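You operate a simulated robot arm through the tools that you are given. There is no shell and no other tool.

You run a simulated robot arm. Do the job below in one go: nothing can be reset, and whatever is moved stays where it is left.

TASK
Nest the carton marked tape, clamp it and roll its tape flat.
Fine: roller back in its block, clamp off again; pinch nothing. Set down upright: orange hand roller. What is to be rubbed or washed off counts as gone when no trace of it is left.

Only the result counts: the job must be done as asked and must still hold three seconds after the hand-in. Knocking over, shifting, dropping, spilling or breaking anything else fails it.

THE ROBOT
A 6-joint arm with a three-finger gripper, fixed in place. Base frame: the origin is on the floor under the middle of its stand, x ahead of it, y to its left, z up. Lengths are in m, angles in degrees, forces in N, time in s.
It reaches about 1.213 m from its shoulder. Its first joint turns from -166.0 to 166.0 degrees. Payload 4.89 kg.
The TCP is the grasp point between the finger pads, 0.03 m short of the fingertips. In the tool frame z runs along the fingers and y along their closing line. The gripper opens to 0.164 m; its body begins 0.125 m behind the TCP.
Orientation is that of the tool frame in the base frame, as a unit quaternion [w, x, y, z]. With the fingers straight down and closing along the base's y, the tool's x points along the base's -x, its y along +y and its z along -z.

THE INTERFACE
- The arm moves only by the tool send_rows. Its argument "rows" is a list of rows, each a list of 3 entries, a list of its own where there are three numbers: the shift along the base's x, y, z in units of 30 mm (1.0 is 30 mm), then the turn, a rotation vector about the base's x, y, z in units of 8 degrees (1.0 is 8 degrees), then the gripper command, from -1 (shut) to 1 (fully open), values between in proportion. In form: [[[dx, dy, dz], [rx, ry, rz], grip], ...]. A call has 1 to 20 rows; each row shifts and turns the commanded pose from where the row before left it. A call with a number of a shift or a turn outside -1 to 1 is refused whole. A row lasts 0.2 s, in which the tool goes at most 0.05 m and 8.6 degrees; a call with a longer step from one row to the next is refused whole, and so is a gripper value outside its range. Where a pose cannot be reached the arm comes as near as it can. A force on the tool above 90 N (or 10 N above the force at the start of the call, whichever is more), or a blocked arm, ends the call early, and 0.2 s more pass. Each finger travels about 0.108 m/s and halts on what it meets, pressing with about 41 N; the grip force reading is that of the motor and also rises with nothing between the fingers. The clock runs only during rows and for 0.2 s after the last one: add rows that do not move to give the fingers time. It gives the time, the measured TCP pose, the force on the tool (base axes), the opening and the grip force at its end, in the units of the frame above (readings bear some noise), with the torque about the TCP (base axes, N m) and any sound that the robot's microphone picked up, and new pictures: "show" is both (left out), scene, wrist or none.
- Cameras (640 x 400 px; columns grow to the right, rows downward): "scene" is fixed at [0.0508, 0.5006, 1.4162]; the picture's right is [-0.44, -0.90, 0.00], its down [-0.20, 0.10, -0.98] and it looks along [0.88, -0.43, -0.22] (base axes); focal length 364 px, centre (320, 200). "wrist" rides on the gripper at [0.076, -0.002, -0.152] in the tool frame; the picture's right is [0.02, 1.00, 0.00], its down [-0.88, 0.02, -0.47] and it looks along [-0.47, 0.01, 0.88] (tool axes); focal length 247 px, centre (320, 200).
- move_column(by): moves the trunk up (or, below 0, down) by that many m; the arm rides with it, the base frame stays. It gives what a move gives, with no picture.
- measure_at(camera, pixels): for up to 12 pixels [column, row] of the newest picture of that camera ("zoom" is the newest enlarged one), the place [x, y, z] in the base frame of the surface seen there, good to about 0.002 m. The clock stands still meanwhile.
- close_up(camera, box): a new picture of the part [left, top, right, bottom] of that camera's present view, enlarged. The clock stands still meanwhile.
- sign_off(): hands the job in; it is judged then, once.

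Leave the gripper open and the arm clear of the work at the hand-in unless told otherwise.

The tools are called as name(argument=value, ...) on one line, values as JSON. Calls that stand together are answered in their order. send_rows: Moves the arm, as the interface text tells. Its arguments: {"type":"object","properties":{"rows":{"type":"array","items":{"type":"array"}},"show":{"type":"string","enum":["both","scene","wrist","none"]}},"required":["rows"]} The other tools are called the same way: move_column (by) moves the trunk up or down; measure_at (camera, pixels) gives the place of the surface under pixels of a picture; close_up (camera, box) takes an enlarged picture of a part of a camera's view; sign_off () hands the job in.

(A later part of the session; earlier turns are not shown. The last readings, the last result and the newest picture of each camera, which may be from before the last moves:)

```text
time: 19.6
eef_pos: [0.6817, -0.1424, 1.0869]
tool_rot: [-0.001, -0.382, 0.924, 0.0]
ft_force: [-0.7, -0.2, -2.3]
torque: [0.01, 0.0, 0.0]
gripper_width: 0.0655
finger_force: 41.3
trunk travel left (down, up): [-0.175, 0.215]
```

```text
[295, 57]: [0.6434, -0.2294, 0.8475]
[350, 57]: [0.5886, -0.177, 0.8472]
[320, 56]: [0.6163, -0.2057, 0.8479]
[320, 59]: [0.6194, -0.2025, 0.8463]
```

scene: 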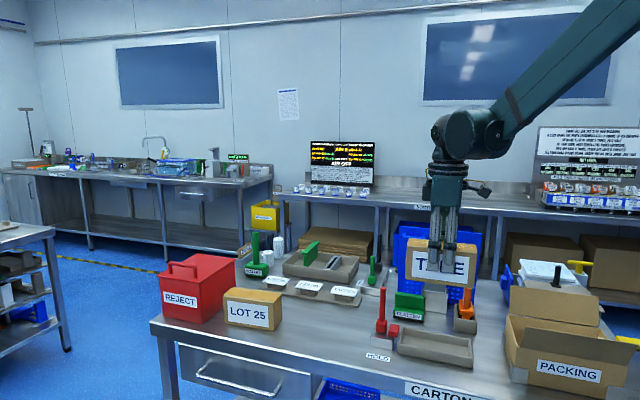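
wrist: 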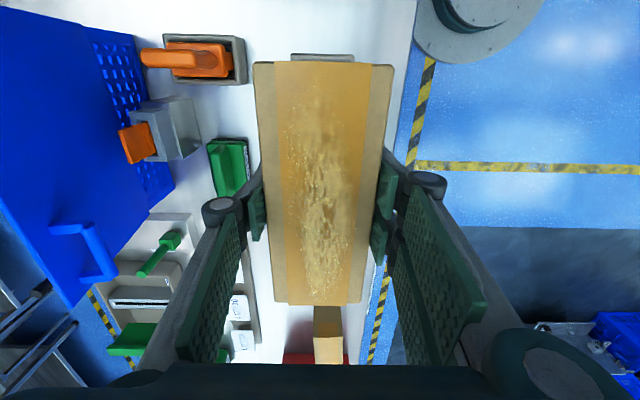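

The carton is within 2 mm of the tray centre. I correct by about -2 mm in x and descend 0.16 m, stopping just above the rim.

send_rows(rows=[[[-0.075, -0.01, -0.5], [0, 0, 0], -0.4], [[0, 0, -0.9], [0, 0, 0], -0.4], [[0, 0, -0.9], [0, 0, 0], -0.4], [[0, 0, -0.9], [0, 0, 0], -0.4], [[0, 0, -0.9], [0, 0, 0], -0.4], [[0, 0, -0.9], [0, 0, 0], -0.4], [[0, 0, -0.4], [0, 0, 0], -0.4], [[0, 0, 0], [0, 0, 0], -0.4], [[0, 0, 0], [0, 0, 0], -0.4]])

```text
time: 21.6
eef_pos: [0.6768, -0.1437, 0.9228]
tool_rot: [0.0, -0.383, 0.924, 0.0]
ft_force: [-0.5, -0.7, -2.0]
torque: [0.0, 0.01, 0.0]
gripper_width: 0.0656
finger_force: 40.9
trunk travel left (down, up): [-0.175, 0.215]
```

scene: 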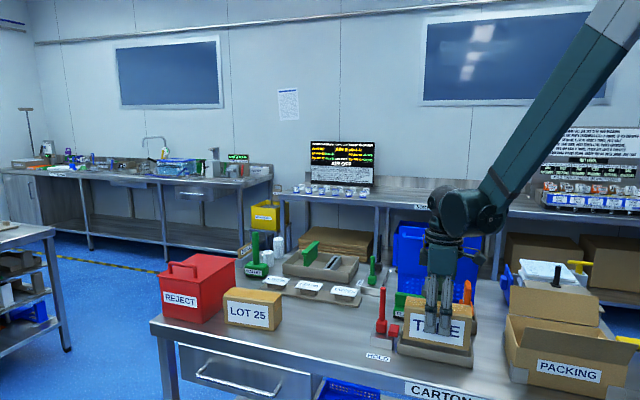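
wrist: 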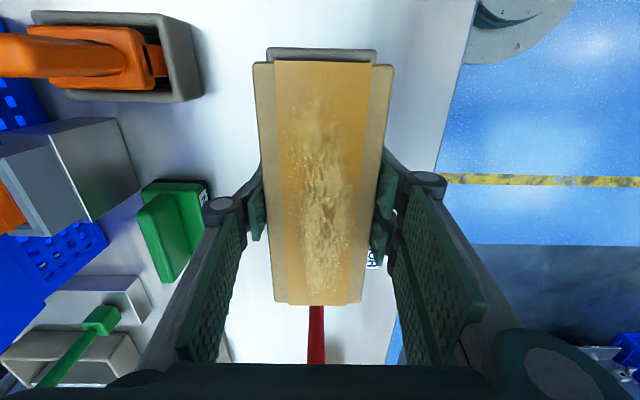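

I check alignment over the tray from the scene camera.

close_up(camera="scene", box=[370, 270, 500, 380])

measure_at(camera="wrist", pixels=[[258, 70], [390, 70], [276, 302], [358, 302], [320, 64], [320, 304], [257, 100], [388, 100], [320, 52], [271, 56], [373, 58], [320, 56]])

```text
3.64 times, centred on (435, 325) of scene
```

zoom: 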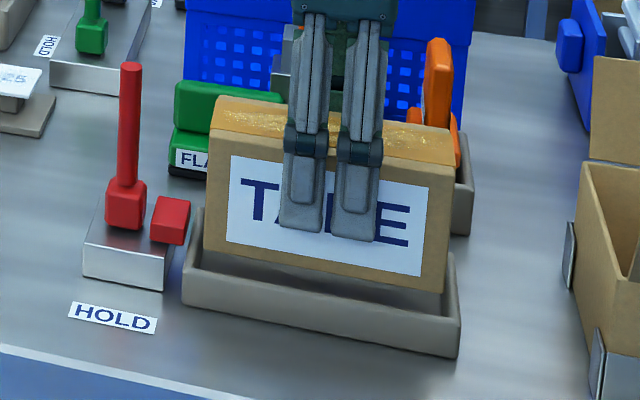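

```text
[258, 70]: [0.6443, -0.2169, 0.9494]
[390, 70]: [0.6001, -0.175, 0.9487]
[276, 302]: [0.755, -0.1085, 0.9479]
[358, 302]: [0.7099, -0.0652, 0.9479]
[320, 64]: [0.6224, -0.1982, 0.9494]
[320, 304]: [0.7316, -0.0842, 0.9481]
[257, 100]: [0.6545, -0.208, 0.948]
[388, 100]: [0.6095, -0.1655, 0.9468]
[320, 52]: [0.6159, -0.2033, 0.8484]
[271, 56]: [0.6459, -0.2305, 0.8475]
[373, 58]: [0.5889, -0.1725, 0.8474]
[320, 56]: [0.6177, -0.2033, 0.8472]
```

Aligned to about 1 mm. I lower slowly by 0.030 m.

send_rows(rows=[[[0, 0, -0.25], [0, 0, 0], -0.4], [[0, 0, -0.25], [0, 0, 0], -0.4], [[0, 0, -0.25], [0, 0, 0], -0.4], [[0, 0, -0.25], [0, 0, 0], -0.4], [[0, 0, 0], [0, 0, 0], -0.4]])

```text
time: 22.8
eef_pos: [0.678, -0.1422, 0.8945]
tool_rot: [0.0, -0.383, 0.924, 0.0]
ft_force: [-0.3, 0.1, -1.7]
torque: [0.0, 0.0, -0.04]
gripper_width: 0.0656
finger_force: 41.0
trunk travel left (down, up): [-0.175, 0.215]
```

scene: 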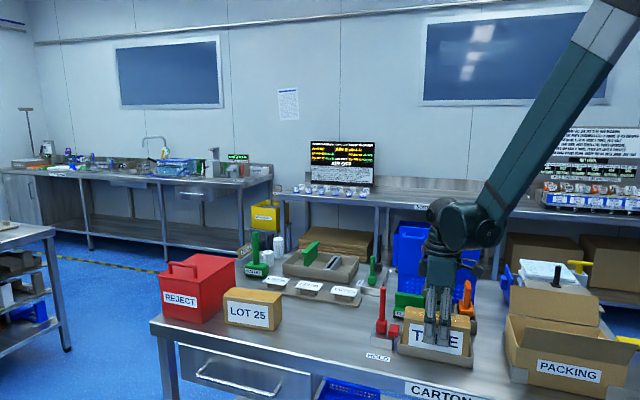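
wrist: 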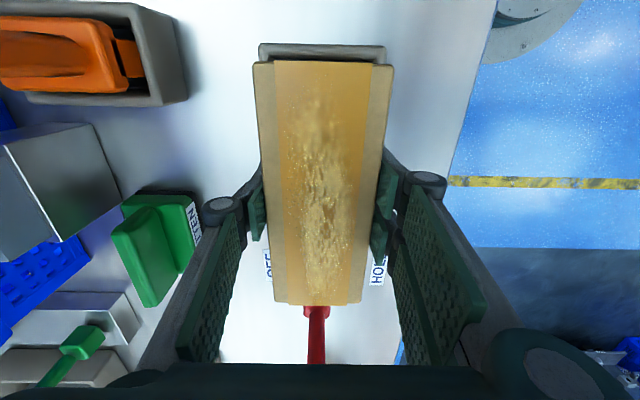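

No contact force yet. I lower another 3 mm and read the force.

send_rows(rows=[[[0, 0, -0.1], [0, 0, 0], -0.4], [[0, 0, 0], [0, 0, 0], -0.4]], show="none")

measure_at(camera="wrist", pixels=[[265, 150], [382, 150], [320, 80], [320, 280]])

```text
time: 23.4
eef_pos: [0.678, -0.1422, 0.8903]
tool_rot: [0.0, -0.383, 0.924, 0.0]
ft_force: [0.1, -0.5, -2.6]
torque: [0.0, -0.02, 0.01]
gripper_width: 0.0653
finger_force: 41.1
trunk travel left (down, up): [-0.175, 0.215]
```

```text
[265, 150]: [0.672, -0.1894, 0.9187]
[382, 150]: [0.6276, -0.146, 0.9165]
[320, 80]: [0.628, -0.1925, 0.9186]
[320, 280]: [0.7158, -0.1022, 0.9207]
```

Carton bottom should be about at the floor. I lower in 1.5 mm steps watching the force.

send_rows(rows=[[[0, 0, -0.05], [0, 0, 0], -0.4], [[0, 0, 0], [0, 0, 0], -0.4]], show="wrist")

```text
time: 24.0
eef_pos: [0.6773, -0.1425, 0.8908]
tool_rot: [0.001, -0.382, 0.924, 0.0]
ft_force: [2.5, 1.3, 14.7]
torque: [-0.15, -0.02, -0.02]
gripper_width: 0.0655
finger_force: 41.1
trunk travel left (down, up): [-0.175, 0.215]
```

wrist: 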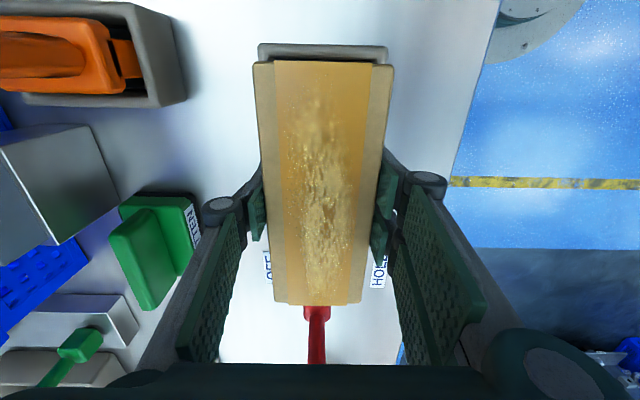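

Force rose to 15 N: carton is touching down. I check the top height before releasing.

measure_at(camera="wrist", pixels=[[265, 150], [382, 150], [320, 80], [320, 280], [320, 64], [320, 303], [262, 70], [388, 70], [280, 298], [356, 298], [320, 52], [320, 150]])

close_up(camera="scene", box=[370, 270, 500, 380])

```text
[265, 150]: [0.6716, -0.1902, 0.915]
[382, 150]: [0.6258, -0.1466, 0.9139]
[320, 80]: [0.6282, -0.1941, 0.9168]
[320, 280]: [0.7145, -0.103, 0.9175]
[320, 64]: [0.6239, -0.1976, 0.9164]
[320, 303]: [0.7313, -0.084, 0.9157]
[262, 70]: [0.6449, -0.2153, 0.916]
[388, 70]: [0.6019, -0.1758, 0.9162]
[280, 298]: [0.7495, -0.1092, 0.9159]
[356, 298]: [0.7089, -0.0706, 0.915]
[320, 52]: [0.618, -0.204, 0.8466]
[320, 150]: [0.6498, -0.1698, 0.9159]
```

```text
3.64 times, centred on (435, 325) of scene
```

zoom: 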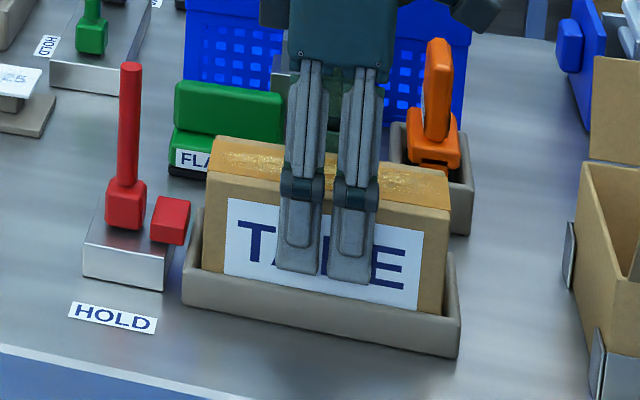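

Seated flat (top 0.916 all over). I open the fingers to ~0.11 and rise.

send_rows(rows=[[[0, 0, 0], [0, 0, 0], -0.1], [[0, 0, 0], [0, 0, 0], 0.2], [[0, 0, 0], [0, 0, 0], 0.34], [[0, 0, 0], [0, 0, 0], 0.34], [[0, 0, 0.5], [0, 0, 0], 0.34], [[0, 0, 1], [0, 0, 0], 0.34], [[0, 0, 1], [0, 0, 0], 0.34], [[0, 0, 1], [0, 0, 0], 0.34], [[0, 0, 1], [0, 0, 0], 0.34], [[0, 0, 1], [0, 0, 0], 0.34], [[0, 0, 0], [0, 0, 0], 0.34]])

```text
time: 26.4
eef_pos: [0.6778, -0.1429, 1.0543]
tool_rot: [0.0, -0.383, 0.924, 0.0]
ft_force: [-0.4, 0.1, 0.2]
torque: [-0.03, -0.07, 0.01]
gripper_width: 0.11
finger_force: 0.1
trunk travel left (down, up): [-0.175, 0.215]
```

scene: 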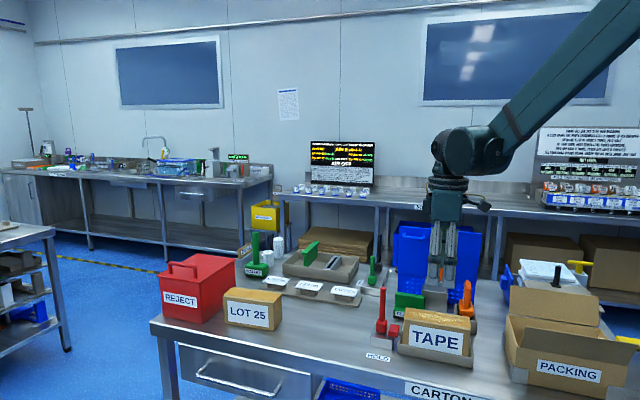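
wrist: 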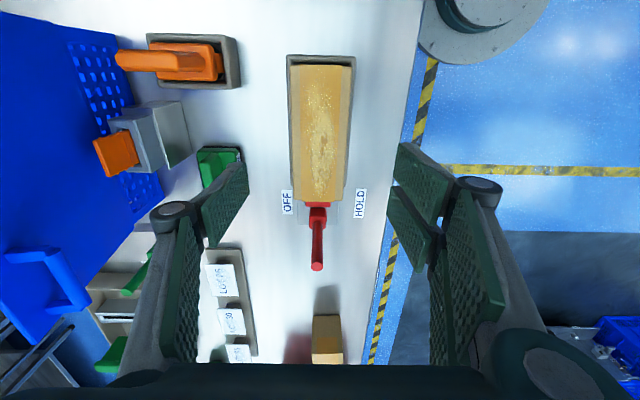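

Carton is nested. Next the lever: post at (0.777, -0.042), z 0.88–0.975. I move above it with fingers open ~0.09 so they will straddle the post along the OFF–HOLD line.

send_rows(rows=[[[0.82, 0.83, 0], [0, 0, 0], 0.1], [[0.82, 0.83, 0], [0, 0, 0], 0.1], [[0.82, 0.83, 0], [0, 0, 0], 0.1], [[0.85, 0.867, 0], [0, 0, 0], 0.1], [[0, 0, 0], [0, 0, 0], 0.1], [[0, 0, 0], [0, 0, 0], 0.1]])

```text
time: 27.8
eef_pos: [0.7764, -0.0424, 1.0527]
tool_rot: [0.0, -0.383, 0.924, 0.0]
ft_force: [0.8, -0.5, 0.1]
torque: [-0.05, 0.04, 0.03]
gripper_width: 0.0905
finger_force: 0.0
trunk travel left (down, up): [-0.175, 0.215]
```

scene: 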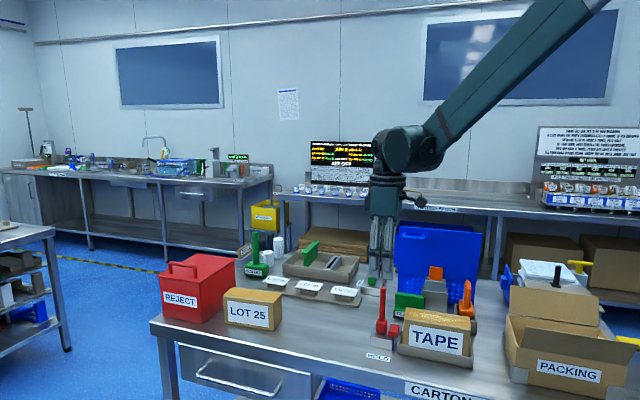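
wrist: 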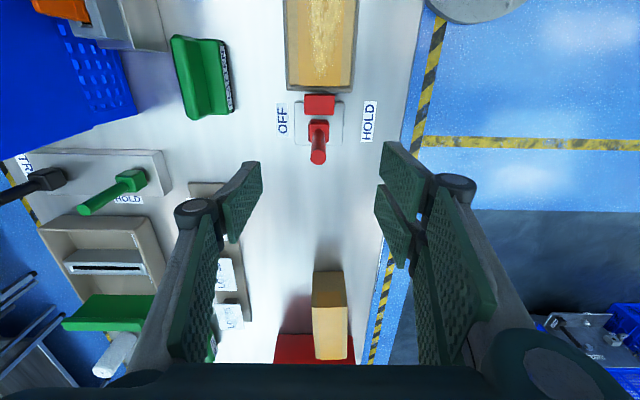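

I verify the post's position and then descend.

close_up(camera="wrist", box=[270, 80, 370, 180])

measure_at(camera="wrist", pixels=[[318, 158], [318, 152], [318, 140], [312, 157], [324, 157], [320, 98], [310, 135], [328, 135]])

```text
4.00 times, centred on (320, 130) of wrist
```

zoom: 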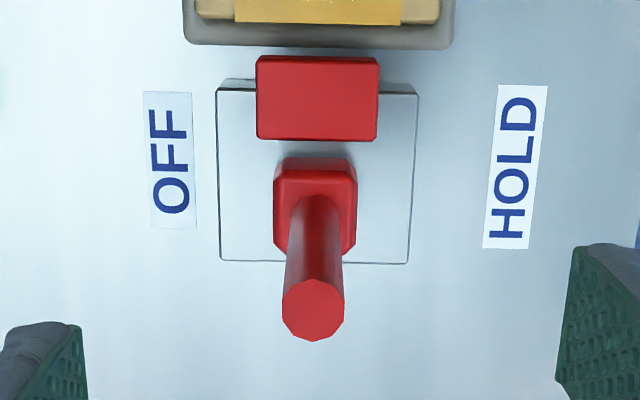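

```text
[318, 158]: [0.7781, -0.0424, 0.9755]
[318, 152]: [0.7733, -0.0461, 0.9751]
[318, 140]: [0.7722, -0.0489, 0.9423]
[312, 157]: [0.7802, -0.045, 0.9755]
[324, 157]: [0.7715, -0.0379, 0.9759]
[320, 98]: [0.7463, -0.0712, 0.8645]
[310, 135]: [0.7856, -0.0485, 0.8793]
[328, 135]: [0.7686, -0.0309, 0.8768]
```

The post is centred. I descend 0.108 m so that the fingers straddle it with tips at about 0.915.

send_rows(rows=[[[0, 0, -1], [0, 0, 0], 0.1], [[0, 0, -1], [0, 0, 0], 0.1], [[0, 0, -1], [0, 0, 0], 0.1], [[0, 0, -0.6], [0, 0, 0], 0.1], [[0, 0, 0], [0, 0, 0], 0.1]])

```text
time: 29.0
eef_pos: [0.7775, -0.0426, 0.9472]
tool_rot: [-0.001, -0.383, 0.924, 0.0]
ft_force: [-0.5, 0.3, -0.5]
torque: [-0.06, 0.03, 0.02]
gripper_width: 0.0902
finger_force: 0.1
trunk travel left (down, up): [-0.175, 0.215]
```

scene: 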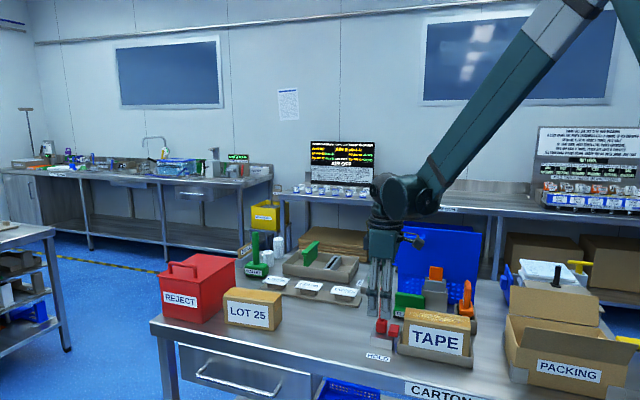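
wrist: 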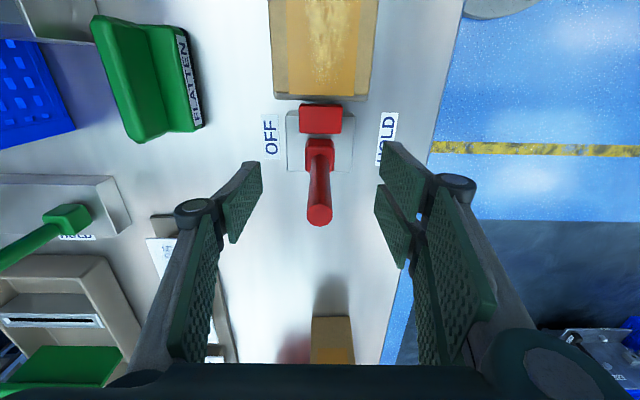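

The fingers straddle the post. I move toward HOLD (direction -x,+y): 30 mm, then small steps, watching the force.

send_rows(rows=[[[-0.354, 0.354, 0], [0, 0, 0], 0.1], [[-0.354, 0.354, 0], [0, 0, 0], 0.1], [[-0.141, 0.141, 0], [0, 0, 0], 0.1], [[-0.141, 0.141, 0], [0, 0, 0], 0.1], [[0, 0, 0], [0, 0, 0], 0.1]])

```text
time: 30.2
eef_pos: [0.7465, -0.011, 0.9467]
tool_rot: [0.0, -0.383, 0.924, 0.0]
ft_force: [0.5, -1.2, 0.2]
torque: [-0.01, -0.03, 0.01]
gripper_width: 0.0907
finger_force: 0.3
trunk travel left (down, up): [-0.175, 0.215]
```

scene: 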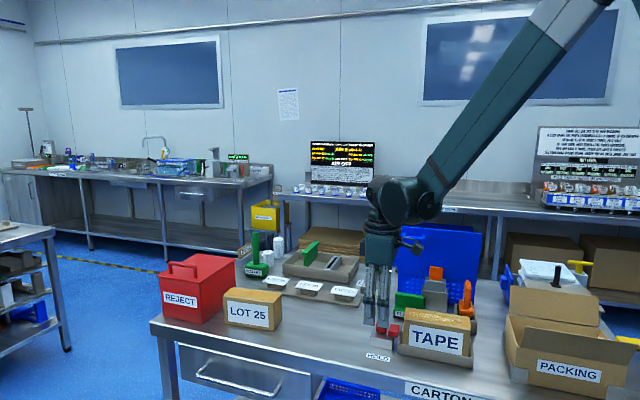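
wrist: 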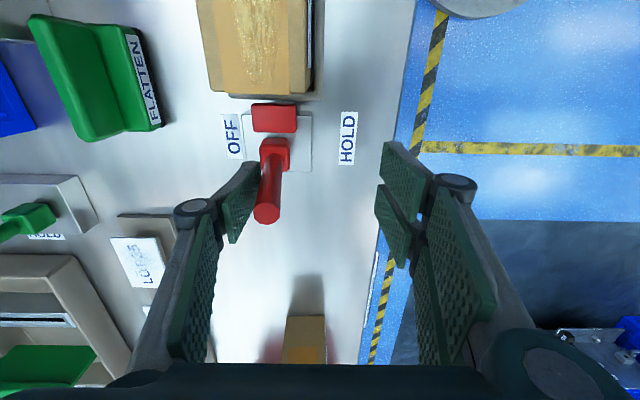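

Finger just touching the post (force about 1 N). I push on in 6 mm steps.

send_rows(rows=[[[-0.141, 0.141, 0], [0, 0, 0], 0.1], [[-0.141, 0.141, 0], [0, 0, 0], 0.1], [[0, 0, 0], [0, 0, 0], 0.1]])

```text
time: 31.0
eef_pos: [0.7382, -0.0031, 0.9461]
tool_rot: [0.0, -0.382, 0.924, 0.0]
ft_force: [0.9, -0.5, -0.3]
torque: [-0.06, -0.03, 0.02]
gripper_width: 0.0907
finger_force: 0.3
trunk travel left (down, up): [-0.175, 0.215]
```

scene: 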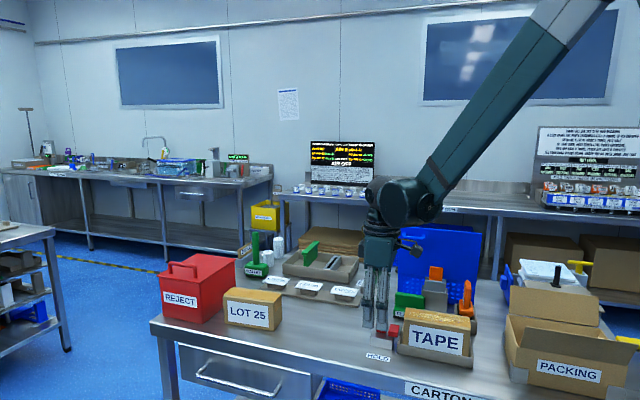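
wrist: 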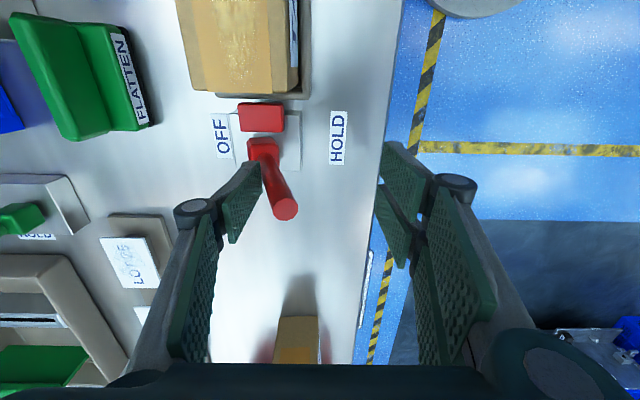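

The lever tilts toward HOLD with little force. I continue with four more steps.

send_rows(rows=[[[-0.141, 0.141, 0], [0, 0, 0], 0.1], [[-0.141, 0.141, 0], [0, 0, 0], 0.1], [[-0.141, 0.141, 0], [0, 0, 0], 0.1], [[-0.141, 0.141, 0], [0, 0, 0], 0.1], [[0, 0, 0], [0, 0, 0], 0.1]])

```text
time: 32.2
eef_pos: [0.7222, 0.0133, 0.9462]
tool_rot: [0.0, -0.383, 0.924, 0.0]
ft_force: [0.1, -0.6, 0.0]
torque: [0.01, -0.03, -0.03]
gripper_width: 0.0902
finger_force: 0.2
trunk travel left (down, up): [-0.175, 0.215]
```

scene: 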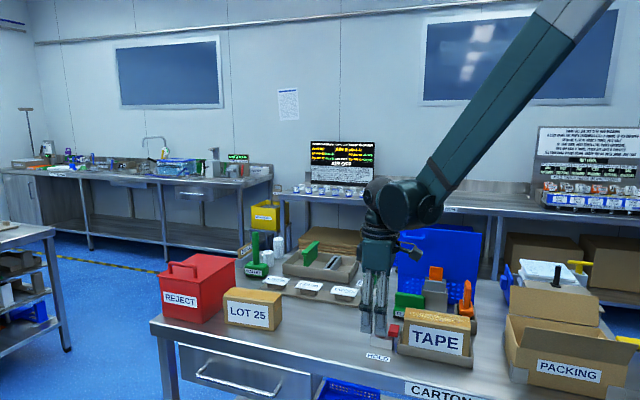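
wrist: 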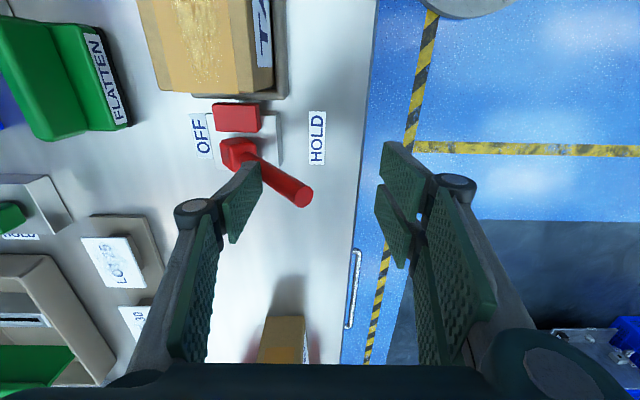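

The lever is leaning about half-way. I continue with further steps.

send_rows(rows=[[[-0.141, 0.141, 0], [0, 0, 0], 0.1], [[-0.141, 0.141, 0], [0, 0, 0], 0.1], [[-0.141, 0.141, 0], [0, 0, 0], 0.1], [[0, 0, 0], [0, 0, 0], 0.1]])

close_up(camera="wrist", box=[130, 60, 370, 230])

close_up(camera="scene", box=[340, 280, 450, 370])

```text
time: 33.2
eef_pos: [0.711, 0.0275, 0.9469]
tool_rot: [0.0, -0.382, 0.924, 0.0]
ft_force: [0.2, 0.1, 0.4]
torque: [-0.01, 0.03, 0.0]
gripper_width: 0.0903
finger_force: 0.0
trunk travel left (down, up): [-0.175, 0.215]
```

scene: 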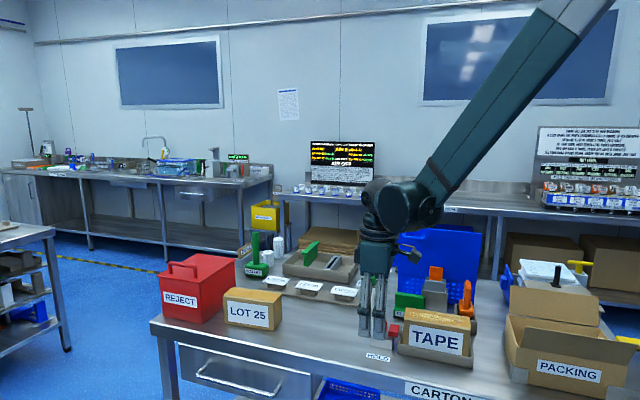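
wrist: 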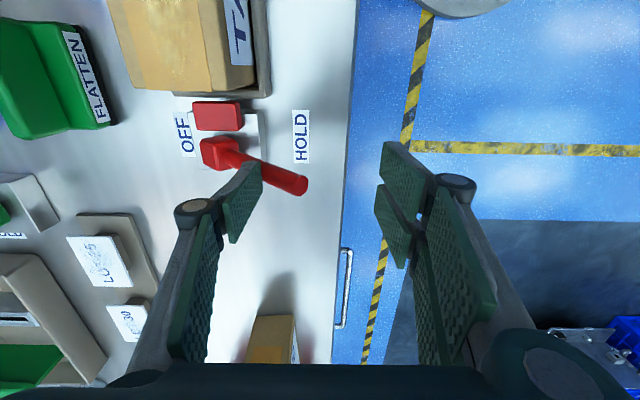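

```text
2.35 times, centred on (250, 145) of wrist
```

zoom: 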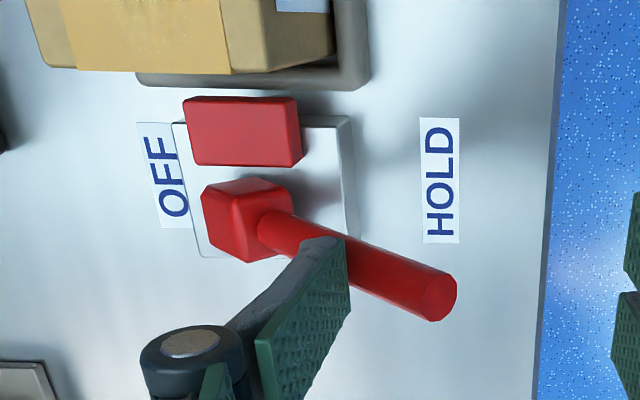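

```text
4.44 times, centred on (395, 325) of scene
```

zoom: 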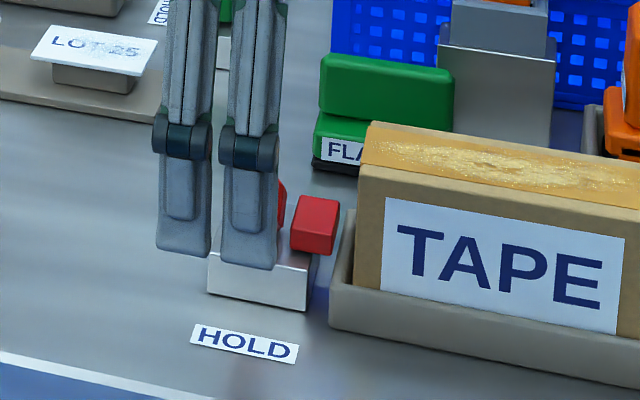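

The lever leans maybe 50°, pad not moved yet. I measure the lever tip to compute its angle.

measure_at(camera="wrist", pixels=[[297, 186], [280, 172], [240, 158], [222, 155], [262, 165], [218, 116], [232, 116], [205, 116], [218, 100], [218, 130]])

```text
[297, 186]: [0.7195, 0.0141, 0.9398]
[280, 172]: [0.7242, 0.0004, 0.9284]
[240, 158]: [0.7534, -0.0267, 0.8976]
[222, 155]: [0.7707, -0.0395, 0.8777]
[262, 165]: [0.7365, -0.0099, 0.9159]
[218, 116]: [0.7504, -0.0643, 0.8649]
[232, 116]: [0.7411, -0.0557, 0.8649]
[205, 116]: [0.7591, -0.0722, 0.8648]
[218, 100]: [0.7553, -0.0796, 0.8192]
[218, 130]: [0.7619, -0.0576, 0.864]
```

The lever is at about 45°. I go on pushing, now also moving down a little per step to follow its arc.

send_rows(rows=[[[-0.1, 0.1, -0.15], [0, 0, 0], 0.1], [[-0.1, 0.1, -0.15], [0, 0, 0], 0.1], [[0, 0, 0], [0, 0, 0], 0.1]])

close_up(camera="wrist", box=[130, 60, 370, 230])

```text
time: 34.0
eef_pos: [0.7049, 0.0311, 0.939]
tool_rot: [0.0, -0.383, 0.924, 0.0]
ft_force: [0.0, -0.6, 0.7]
torque: [0.03, 0.0, -0.01]
gripper_width: 0.0901
finger_force: 0.2
trunk travel left (down, up): [-0.175, 0.215]
```

scene: 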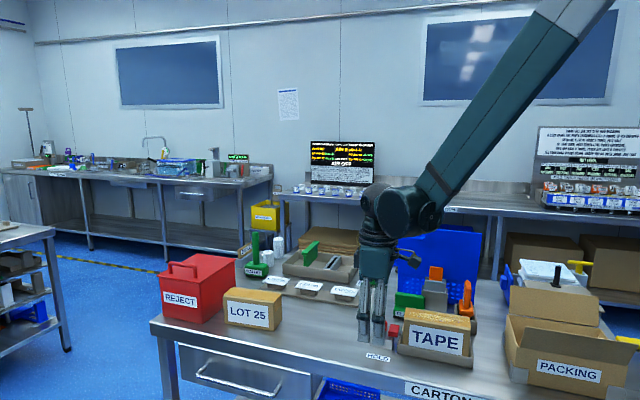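
wrist: 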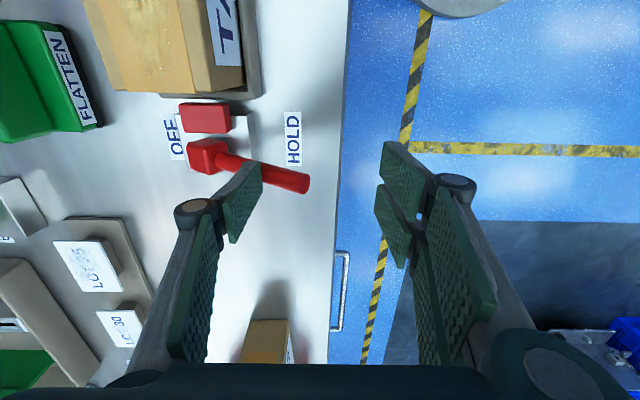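

```text
2.35 times, centred on (250, 145) of wrist
```

zoom: 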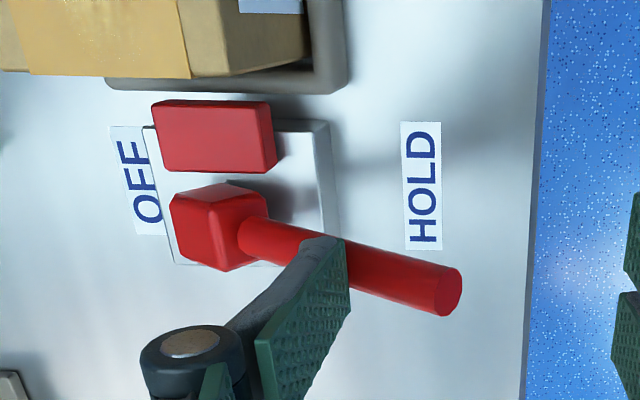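

Still moving freely. I continue further along the arc.

send_rows(rows=[[[-0.1, 0.1, -0.2], [0, 0, 0], 0.1], [[-0.1, 0.1, -0.2], [0, 0, 0], 0.1], [[-0.1, 0.1, -0.2], [0, 0, 0], 0.1], [[0, 0, 0], [0, 0, 0], 0.1]])

close_up(camera="wrist", box=[130, 60, 370, 230])

close_up(camera="scene", box=[340, 280, 450, 370])

```text
time: 35.0
eef_pos: [0.6951, 0.0409, 0.9204]
tool_rot: [0.0, -0.383, 0.924, -0.001]
ft_force: [1.0, -0.4, 0.0]
torque: [0.0, 0.01, -0.02]
gripper_width: 0.0908
finger_force: 0.0
trunk travel left (down, up): [-0.175, 0.215]
```

scene: 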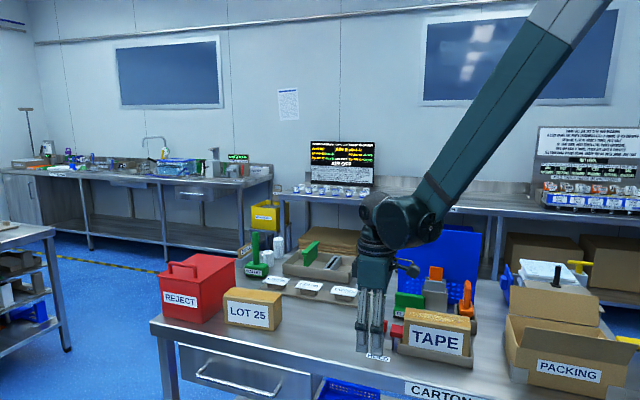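
wrist: 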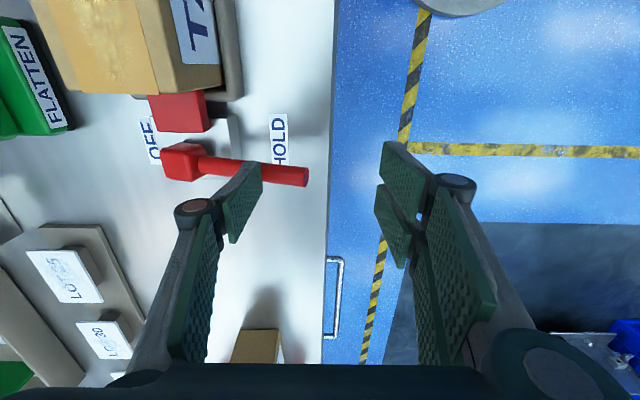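

```text
2.35 times, centred on (250, 145) of wrist
```

zoom: 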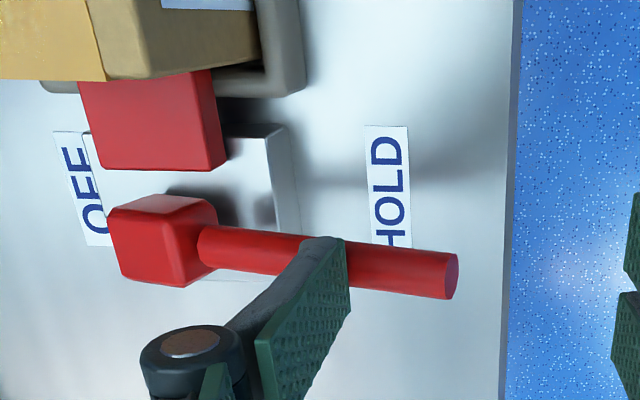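

```text
4.44 times, centred on (395, 325) of scene
```

zoom: 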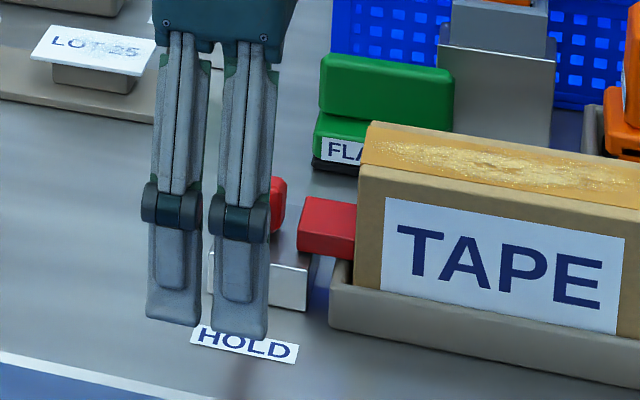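

The clamp pad has come forward against the carton end. I push one more small step to check that the lever is at its stop.

send_rows(rows=[[[-0.1, 0.1, -0.1], [0, 0, 0], 0.1], [[0, 0, 0], [0, 0, 0], 0.1]])

close_up(camera="wrist", box=[130, 60, 370, 230])

measure_at(camera="wrist", pixels=[[300, 174], [285, 173], [270, 170], [220, 163], [210, 163], [180, 155], [175, 110], [160, 110], [195, 110]])

```text
time: 35.6
eef_pos: [0.6922, 0.0441, 0.9156]
tool_rot: [0.0, -0.382, 0.924, 0.0]
ft_force: [0.9, 0.5, 0.1]
torque: [0.03, -0.01, 0.0]
gripper_width: 0.0904
finger_force: 0.1
trunk travel left (down, up): [-0.175, 0.215]
```

scene: 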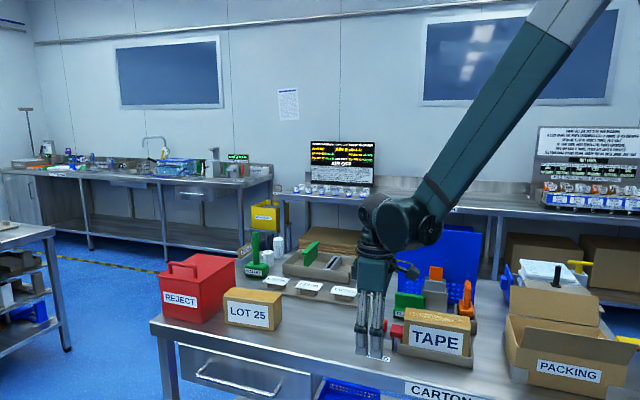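
wrist: 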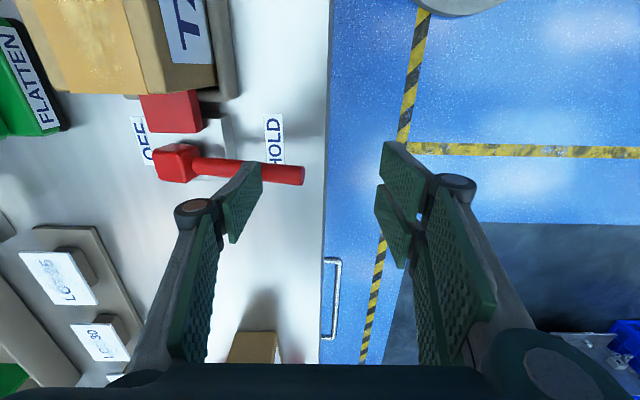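

```text
2.35 times, centred on (250, 145) of wrist
```

zoom: 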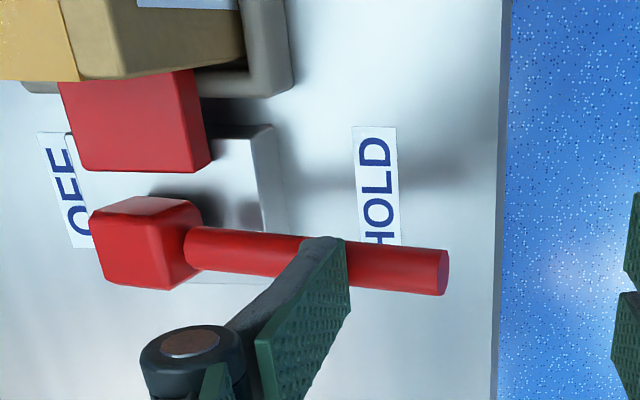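

```text
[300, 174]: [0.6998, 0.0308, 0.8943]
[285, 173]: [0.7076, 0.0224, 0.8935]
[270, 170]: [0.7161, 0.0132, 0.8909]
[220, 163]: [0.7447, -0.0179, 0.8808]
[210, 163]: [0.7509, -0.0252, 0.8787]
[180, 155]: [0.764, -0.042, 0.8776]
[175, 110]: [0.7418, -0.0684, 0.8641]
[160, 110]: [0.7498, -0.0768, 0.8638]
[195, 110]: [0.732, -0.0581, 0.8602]
```

The lever is now ~77° over, still free. I go on in small steps until force indicates its end stop.

send_rows(rows=[[[-0.05, 0.05, -0.1], [0, 0, 0], 0.1], [[0, 0, 0], [0, 0, 0], 0.1]], show="wrist")

measure_at(camera="wrist", pixels=[[298, 172], [285, 173], [270, 170], [220, 163], [210, 163], [180, 155], [175, 110]])

```text
time: 36.2
eef_pos: [0.6911, 0.0461, 0.9137]
tool_rot: [0.0, -0.383, 0.924, -0.001]
ft_force: [-0.3, -0.4, 0.2]
torque: [0.03, -0.01, -0.02]
gripper_width: 0.0902
finger_force: 0.0
trunk travel left (down, up): [-0.175, 0.215]
```

wrist: 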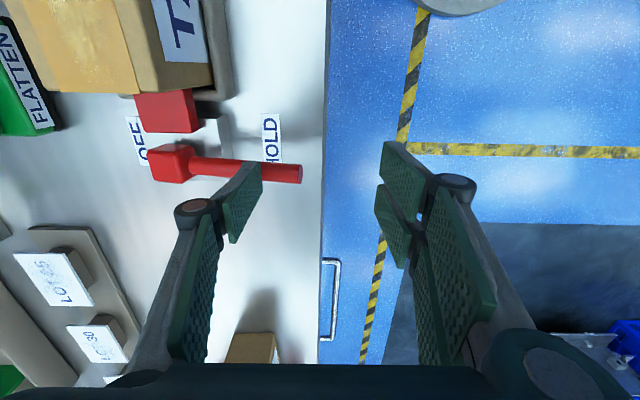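

```text
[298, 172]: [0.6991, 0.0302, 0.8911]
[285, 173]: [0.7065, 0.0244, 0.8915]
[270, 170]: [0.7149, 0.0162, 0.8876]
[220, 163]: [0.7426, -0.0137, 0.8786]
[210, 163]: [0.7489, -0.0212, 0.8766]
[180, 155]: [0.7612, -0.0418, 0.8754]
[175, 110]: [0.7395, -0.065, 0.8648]
```

The lever angle did not change in that step (~76°), so it seems at its stop. I press 2 mm more to see if the force rises.

send_rows(rows=[[[0, 0, -0.1], [0, 0, 0], 0.1], [[0, 0, 0], [0, 0, 0], 0.1]], show="wrist")

measure_at(camera="wrist", pixels=[[298, 172], [285, 173], [270, 170], [220, 163], [210, 163], [180, 155], [175, 110]])

```text
time: 36.8
eef_pos: [0.6912, 0.0444, 0.9117]
tool_rot: [0.0, -0.383, 0.924, 0.0]
ft_force: [8.5, 1.0, 14.3]
torque: [-0.51, -0.73, 0.29]
gripper_width: 0.095
finger_force: 4.2
trunk travel left (down, up): [-0.175, 0.215]
```

wrist: 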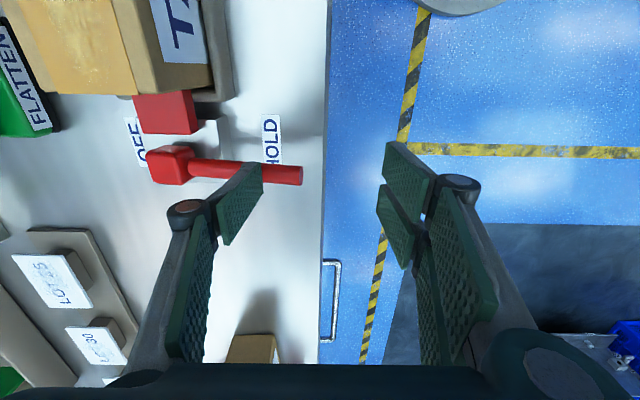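

```text
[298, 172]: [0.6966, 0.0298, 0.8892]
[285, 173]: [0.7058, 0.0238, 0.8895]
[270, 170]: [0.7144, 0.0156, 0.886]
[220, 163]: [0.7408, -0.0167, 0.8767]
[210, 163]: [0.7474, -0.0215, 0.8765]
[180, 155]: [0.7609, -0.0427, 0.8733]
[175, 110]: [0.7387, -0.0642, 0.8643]
```

Force rose to 14 N: the lever is at its stop in HOLD. I raise the gripper straight up clear of the lever.

send_rows(rows=[[[0, 0, 0.3], [0, 0, 0], 0.1], [[0, 0, 1], [0, 0, 0], 0.1], [[0, 0, 1], [0, 0, 0], 0.1], [[0, 0, 1], [0, 0, 0], 0.1], [[0, 0, 1], [0, 0, 0], 0.1], [[0, 0, 1], [0, 0, 0], 0.1], [[0, 0, 0], [0, 0, 0], 0.1]])

close_up(camera="scene", box=[350, 270, 490, 380])

```text
time: 38.4
eef_pos: [0.6898, 0.0453, 1.0688]
tool_rot: [0.001, -0.383, 0.924, 0.0]
ft_force: [-0.6, 0.3, 0.2]
torque: [-0.01, -0.07, -0.01]
gripper_width: 0.0901
finger_force: 0.2
trunk travel left (down, up): [-0.175, 0.215]
```

scene: 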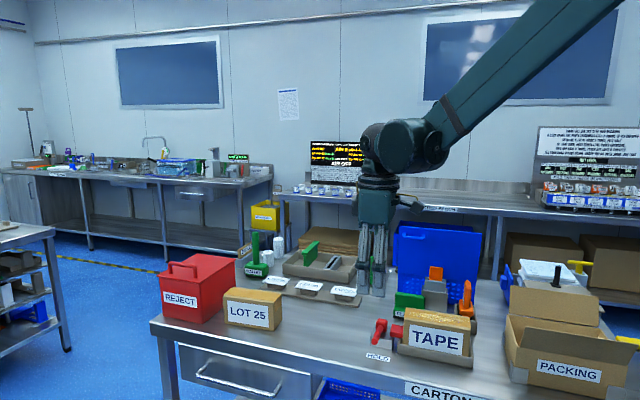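
wrist: 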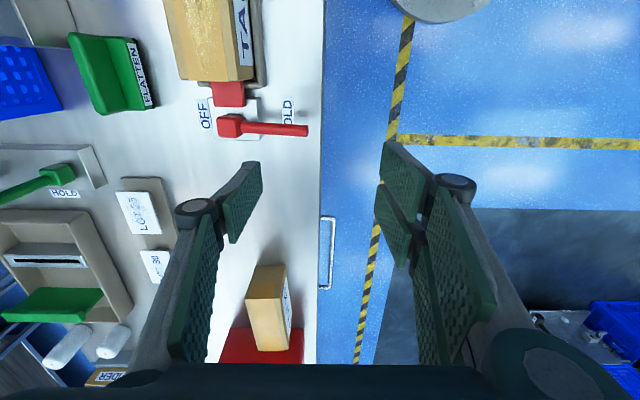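

```text
3.64 times, centred on (420, 325) of scene
```

zoom: 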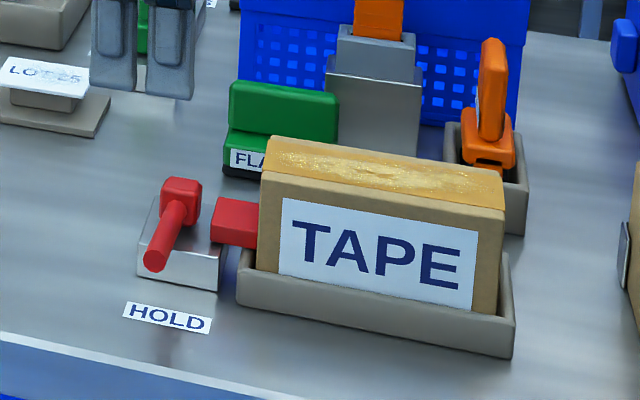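

The carton is clamped (red pad against its end). Next the roller. I check heights of the neighbours of the roller: blue crate, orange scraper holder and packing box flap.

measure_at(camera="scene", pixels=[[402, 225], [470, 232], [436, 269], [436, 285], [428, 288], [446, 290], [510, 320], [512, 292], [525, 290], [404, 240], [466, 283], [468, 300]])

```text
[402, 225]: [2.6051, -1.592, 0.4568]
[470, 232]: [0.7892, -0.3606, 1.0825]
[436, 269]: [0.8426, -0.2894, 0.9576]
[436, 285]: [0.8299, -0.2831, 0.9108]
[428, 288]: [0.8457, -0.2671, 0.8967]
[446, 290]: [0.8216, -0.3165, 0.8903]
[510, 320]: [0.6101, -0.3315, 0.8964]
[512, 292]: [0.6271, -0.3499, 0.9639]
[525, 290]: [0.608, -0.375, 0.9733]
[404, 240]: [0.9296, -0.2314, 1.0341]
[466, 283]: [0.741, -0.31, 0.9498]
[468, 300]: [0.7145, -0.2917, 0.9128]
```

The blue crate rises to z≈1.08 about 7 cm behind the roller, so I need care. I move up and toward the roller while turning the tool by -90° about z (fingers then close across the thin handle).

send_rows(rows=[[[-0.03, -0.847, 0.306], [0, 0, -0.9375], 0.1], [[-0.03, -0.847, 0.306], [0, 0, -0.9375], 0.1], [[-0.03, -0.847, 0.306], [0, 0, -0.9375], 0.1], [[-0.03, -0.847, 0.306], [0, 0, -0.9375], 0.1], [[-0.03, -0.847, 0.306], [0, 0, -0.9375], 0.1], [[-0.03, -0.847, 0.306], [0, 0, -0.9375], 0.1], [[-0.03, -0.847, 0.306], [0, 0, -0.9375], 0.1], [[-0.03, -0.847, 0.306], [0, 0, -0.9375], 0.1], [[-0.03, -0.847, 0.306], [0, 0, -0.9375], 0.1], [[-0.03, -0.847, 0.306], [0, 0, -0.9375], 0.1], [[-0.03, -0.847, 0.306], [0, 0, -0.9375], 0.1], [[-0.03, -0.847, 0.306], [0, 0, -0.9375], 0.1], [[0, 0, 0], [0, 0, 0], 0.1]])

```text
time: 41.2
eef_pos: [0.6805, -0.26, 1.1787]
tool_rot: [0.0, 0.384, 0.923, 0.0]
ft_force: [0.5, 0.0, -0.6]
torque: [0.05, -0.03, -0.04]
gripper_width: 0.0903
finger_force: 0.0
trunk travel left (down, up): [-0.175, 0.215]
```

scene: 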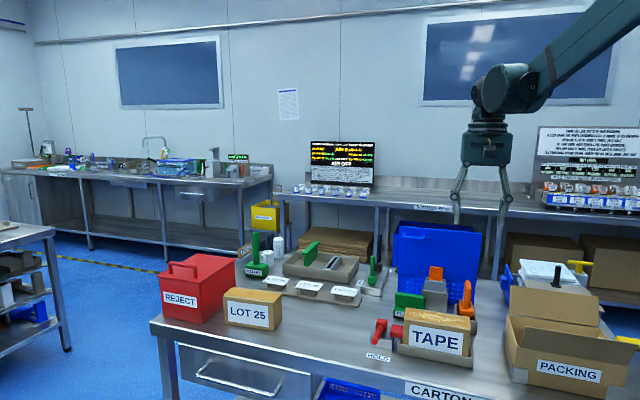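
wrist: 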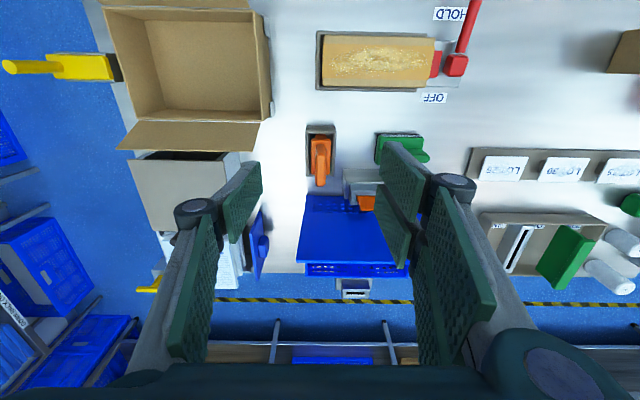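

Now the wrist view has the roller at (320,155). I zoom and measure the crate edge and the roller.

close_up(camera="wrist", box=[280, 110, 440, 290])

measure_at(camera="wrist", pixels=[[310, 198], [340, 198], [352, 205], [304, 230], [300, 262], [340, 240], [340, 266], [320, 177], [320, 140], [365, 205], [350, 175], [375, 185]])

```text
2.22 times, centred on (360, 200) of wrist
```

zoom: 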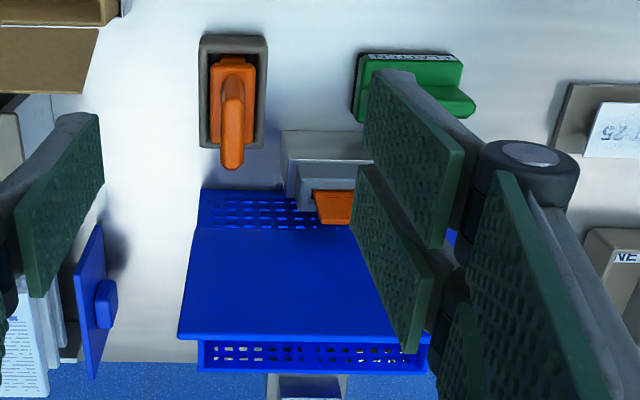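

```text
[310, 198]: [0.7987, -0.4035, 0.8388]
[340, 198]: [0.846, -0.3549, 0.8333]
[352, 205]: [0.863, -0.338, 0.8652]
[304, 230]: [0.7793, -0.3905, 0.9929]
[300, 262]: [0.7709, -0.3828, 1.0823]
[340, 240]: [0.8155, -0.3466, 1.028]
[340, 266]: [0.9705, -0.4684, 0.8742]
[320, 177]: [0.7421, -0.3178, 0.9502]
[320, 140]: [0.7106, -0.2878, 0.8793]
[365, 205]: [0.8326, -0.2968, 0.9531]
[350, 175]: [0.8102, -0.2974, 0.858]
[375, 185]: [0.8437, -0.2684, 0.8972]
```

Crate's near rim is at v≈0.814 (45° frame), z≈1.083; roller at v≈0.7375. I measure the finger pads themselves in the zoom picture to know their reach.

measure_at(camera="zoom", pixels=[[370, 85], [440, 140], [440, 240], [365, 175], [425, 270], [415, 345], [95, 120], [100, 180], [30, 290], [25, 220], [460, 80], [530, 150]])

measure_at(camera="zoom", pixels=[[233, 165], [222, 160], [241, 160], [233, 75], [214, 90], [250, 90], [233, 40], [203, 90], [262, 90], [233, 142], [233, 100], [216, 140]])

```text
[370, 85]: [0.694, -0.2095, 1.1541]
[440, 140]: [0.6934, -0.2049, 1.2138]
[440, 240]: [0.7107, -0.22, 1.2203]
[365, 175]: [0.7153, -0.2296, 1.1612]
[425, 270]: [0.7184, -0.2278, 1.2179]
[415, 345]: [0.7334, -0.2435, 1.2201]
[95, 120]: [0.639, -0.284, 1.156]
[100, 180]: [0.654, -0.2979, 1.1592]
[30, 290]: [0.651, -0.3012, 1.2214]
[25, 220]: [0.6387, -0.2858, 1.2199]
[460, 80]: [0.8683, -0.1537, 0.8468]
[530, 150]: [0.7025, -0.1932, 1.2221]
```

```text
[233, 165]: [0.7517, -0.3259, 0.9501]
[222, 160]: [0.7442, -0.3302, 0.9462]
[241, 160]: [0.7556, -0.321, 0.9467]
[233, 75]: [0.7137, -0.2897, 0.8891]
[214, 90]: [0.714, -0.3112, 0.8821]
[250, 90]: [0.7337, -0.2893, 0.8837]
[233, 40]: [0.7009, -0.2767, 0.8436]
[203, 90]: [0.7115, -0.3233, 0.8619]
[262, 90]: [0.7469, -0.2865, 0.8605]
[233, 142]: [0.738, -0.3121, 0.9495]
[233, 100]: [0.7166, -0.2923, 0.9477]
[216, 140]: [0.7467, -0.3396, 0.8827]
```

I check the scraper holder's nearest edges, since the right fingers will come near it.

measure_at(camera="zoom", pixels=[[285, 135], [284, 155], [300, 166], [302, 200], [318, 193], [322, 218], [345, 195], [348, 218], [292, 190], [330, 178], [335, 165], [310, 205]])

```text
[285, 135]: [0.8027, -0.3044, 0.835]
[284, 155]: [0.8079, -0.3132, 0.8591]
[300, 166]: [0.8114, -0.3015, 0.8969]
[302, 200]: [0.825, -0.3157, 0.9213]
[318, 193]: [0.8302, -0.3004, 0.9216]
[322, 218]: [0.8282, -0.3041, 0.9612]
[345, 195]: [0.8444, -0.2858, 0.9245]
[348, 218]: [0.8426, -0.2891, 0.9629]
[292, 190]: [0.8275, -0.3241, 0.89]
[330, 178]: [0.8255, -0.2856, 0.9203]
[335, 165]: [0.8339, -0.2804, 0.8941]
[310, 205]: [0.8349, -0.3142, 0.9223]
```

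Everything near is beyond v≈0.783; my fingers reach only 0.765. I move above the roller handle (0.732, -0.308) with the opening reduced to about 0.055.

send_rows(rows=[[[0.571, -0.529, -0.5], [0, 0, 0], -0.33], [[0.571, -0.529, -0.5], [0, 0, 0], -0.33], [[0.571, -0.529, -0.5], [0, 0, 0], -0.33], [[0, 0, -0.8], [0, 0, 0], -0.33], [[0, 0, -0.8], [0, 0, 0], -0.33], [[0, 0, 0], [0, 0, 0], -0.33]])

```text
time: 42.6
eef_pos: [0.7304, -0.3069, 1.0872]
tool_rot: [0.0, 0.382, 0.924, 0.0]
ft_force: [0.1, 0.8, -0.3]
torque: [-0.02, 0.01, -0.03]
gripper_width: 0.055
finger_force: 0.1
trunk travel left (down, up): [-0.175, 0.215]
```

scene: 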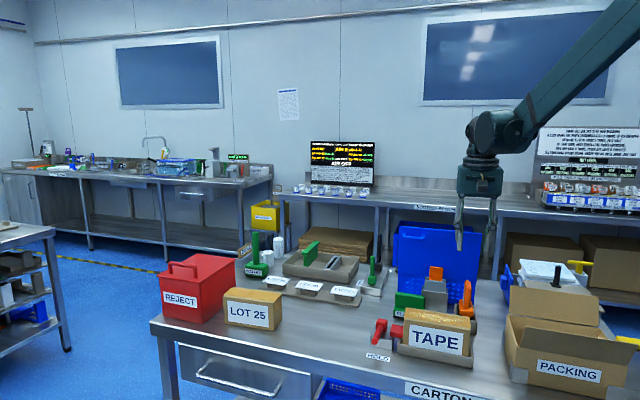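
wrist: 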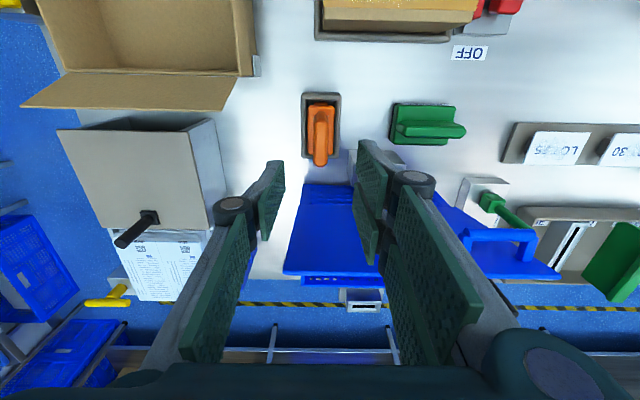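

I measure the handle's two top edges to check centring.

close_up(camera="wrist", box=[280, 80, 380, 180])

measure_at(camera="zoom", pixels=[[232, 335], [262, 335], [290, 335], [238, 250], [262, 250], [287, 250], [262, 130], [225, 130], [305, 130], [262, 345], [290, 290], [234, 290]])

```text
4.00 times, centred on (330, 130) of wrist
```

zoom: 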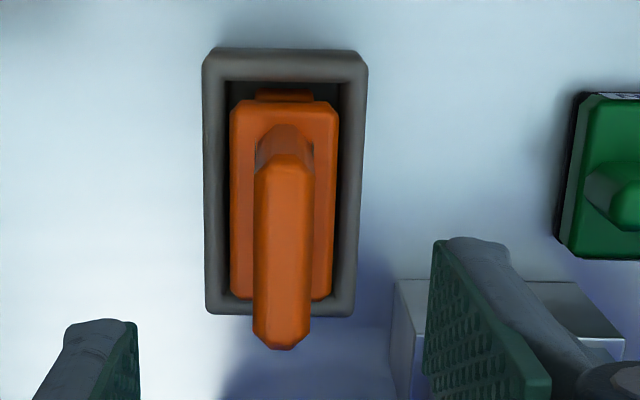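

```text
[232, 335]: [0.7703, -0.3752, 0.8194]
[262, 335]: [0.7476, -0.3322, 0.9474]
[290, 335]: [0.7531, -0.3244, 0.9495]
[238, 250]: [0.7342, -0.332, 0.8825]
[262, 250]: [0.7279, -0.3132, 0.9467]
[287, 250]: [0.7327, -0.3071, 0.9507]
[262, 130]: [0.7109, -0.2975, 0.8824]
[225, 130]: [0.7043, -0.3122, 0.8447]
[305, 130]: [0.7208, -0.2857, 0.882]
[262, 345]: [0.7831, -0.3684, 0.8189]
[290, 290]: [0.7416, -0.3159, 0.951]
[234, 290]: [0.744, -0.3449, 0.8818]
```

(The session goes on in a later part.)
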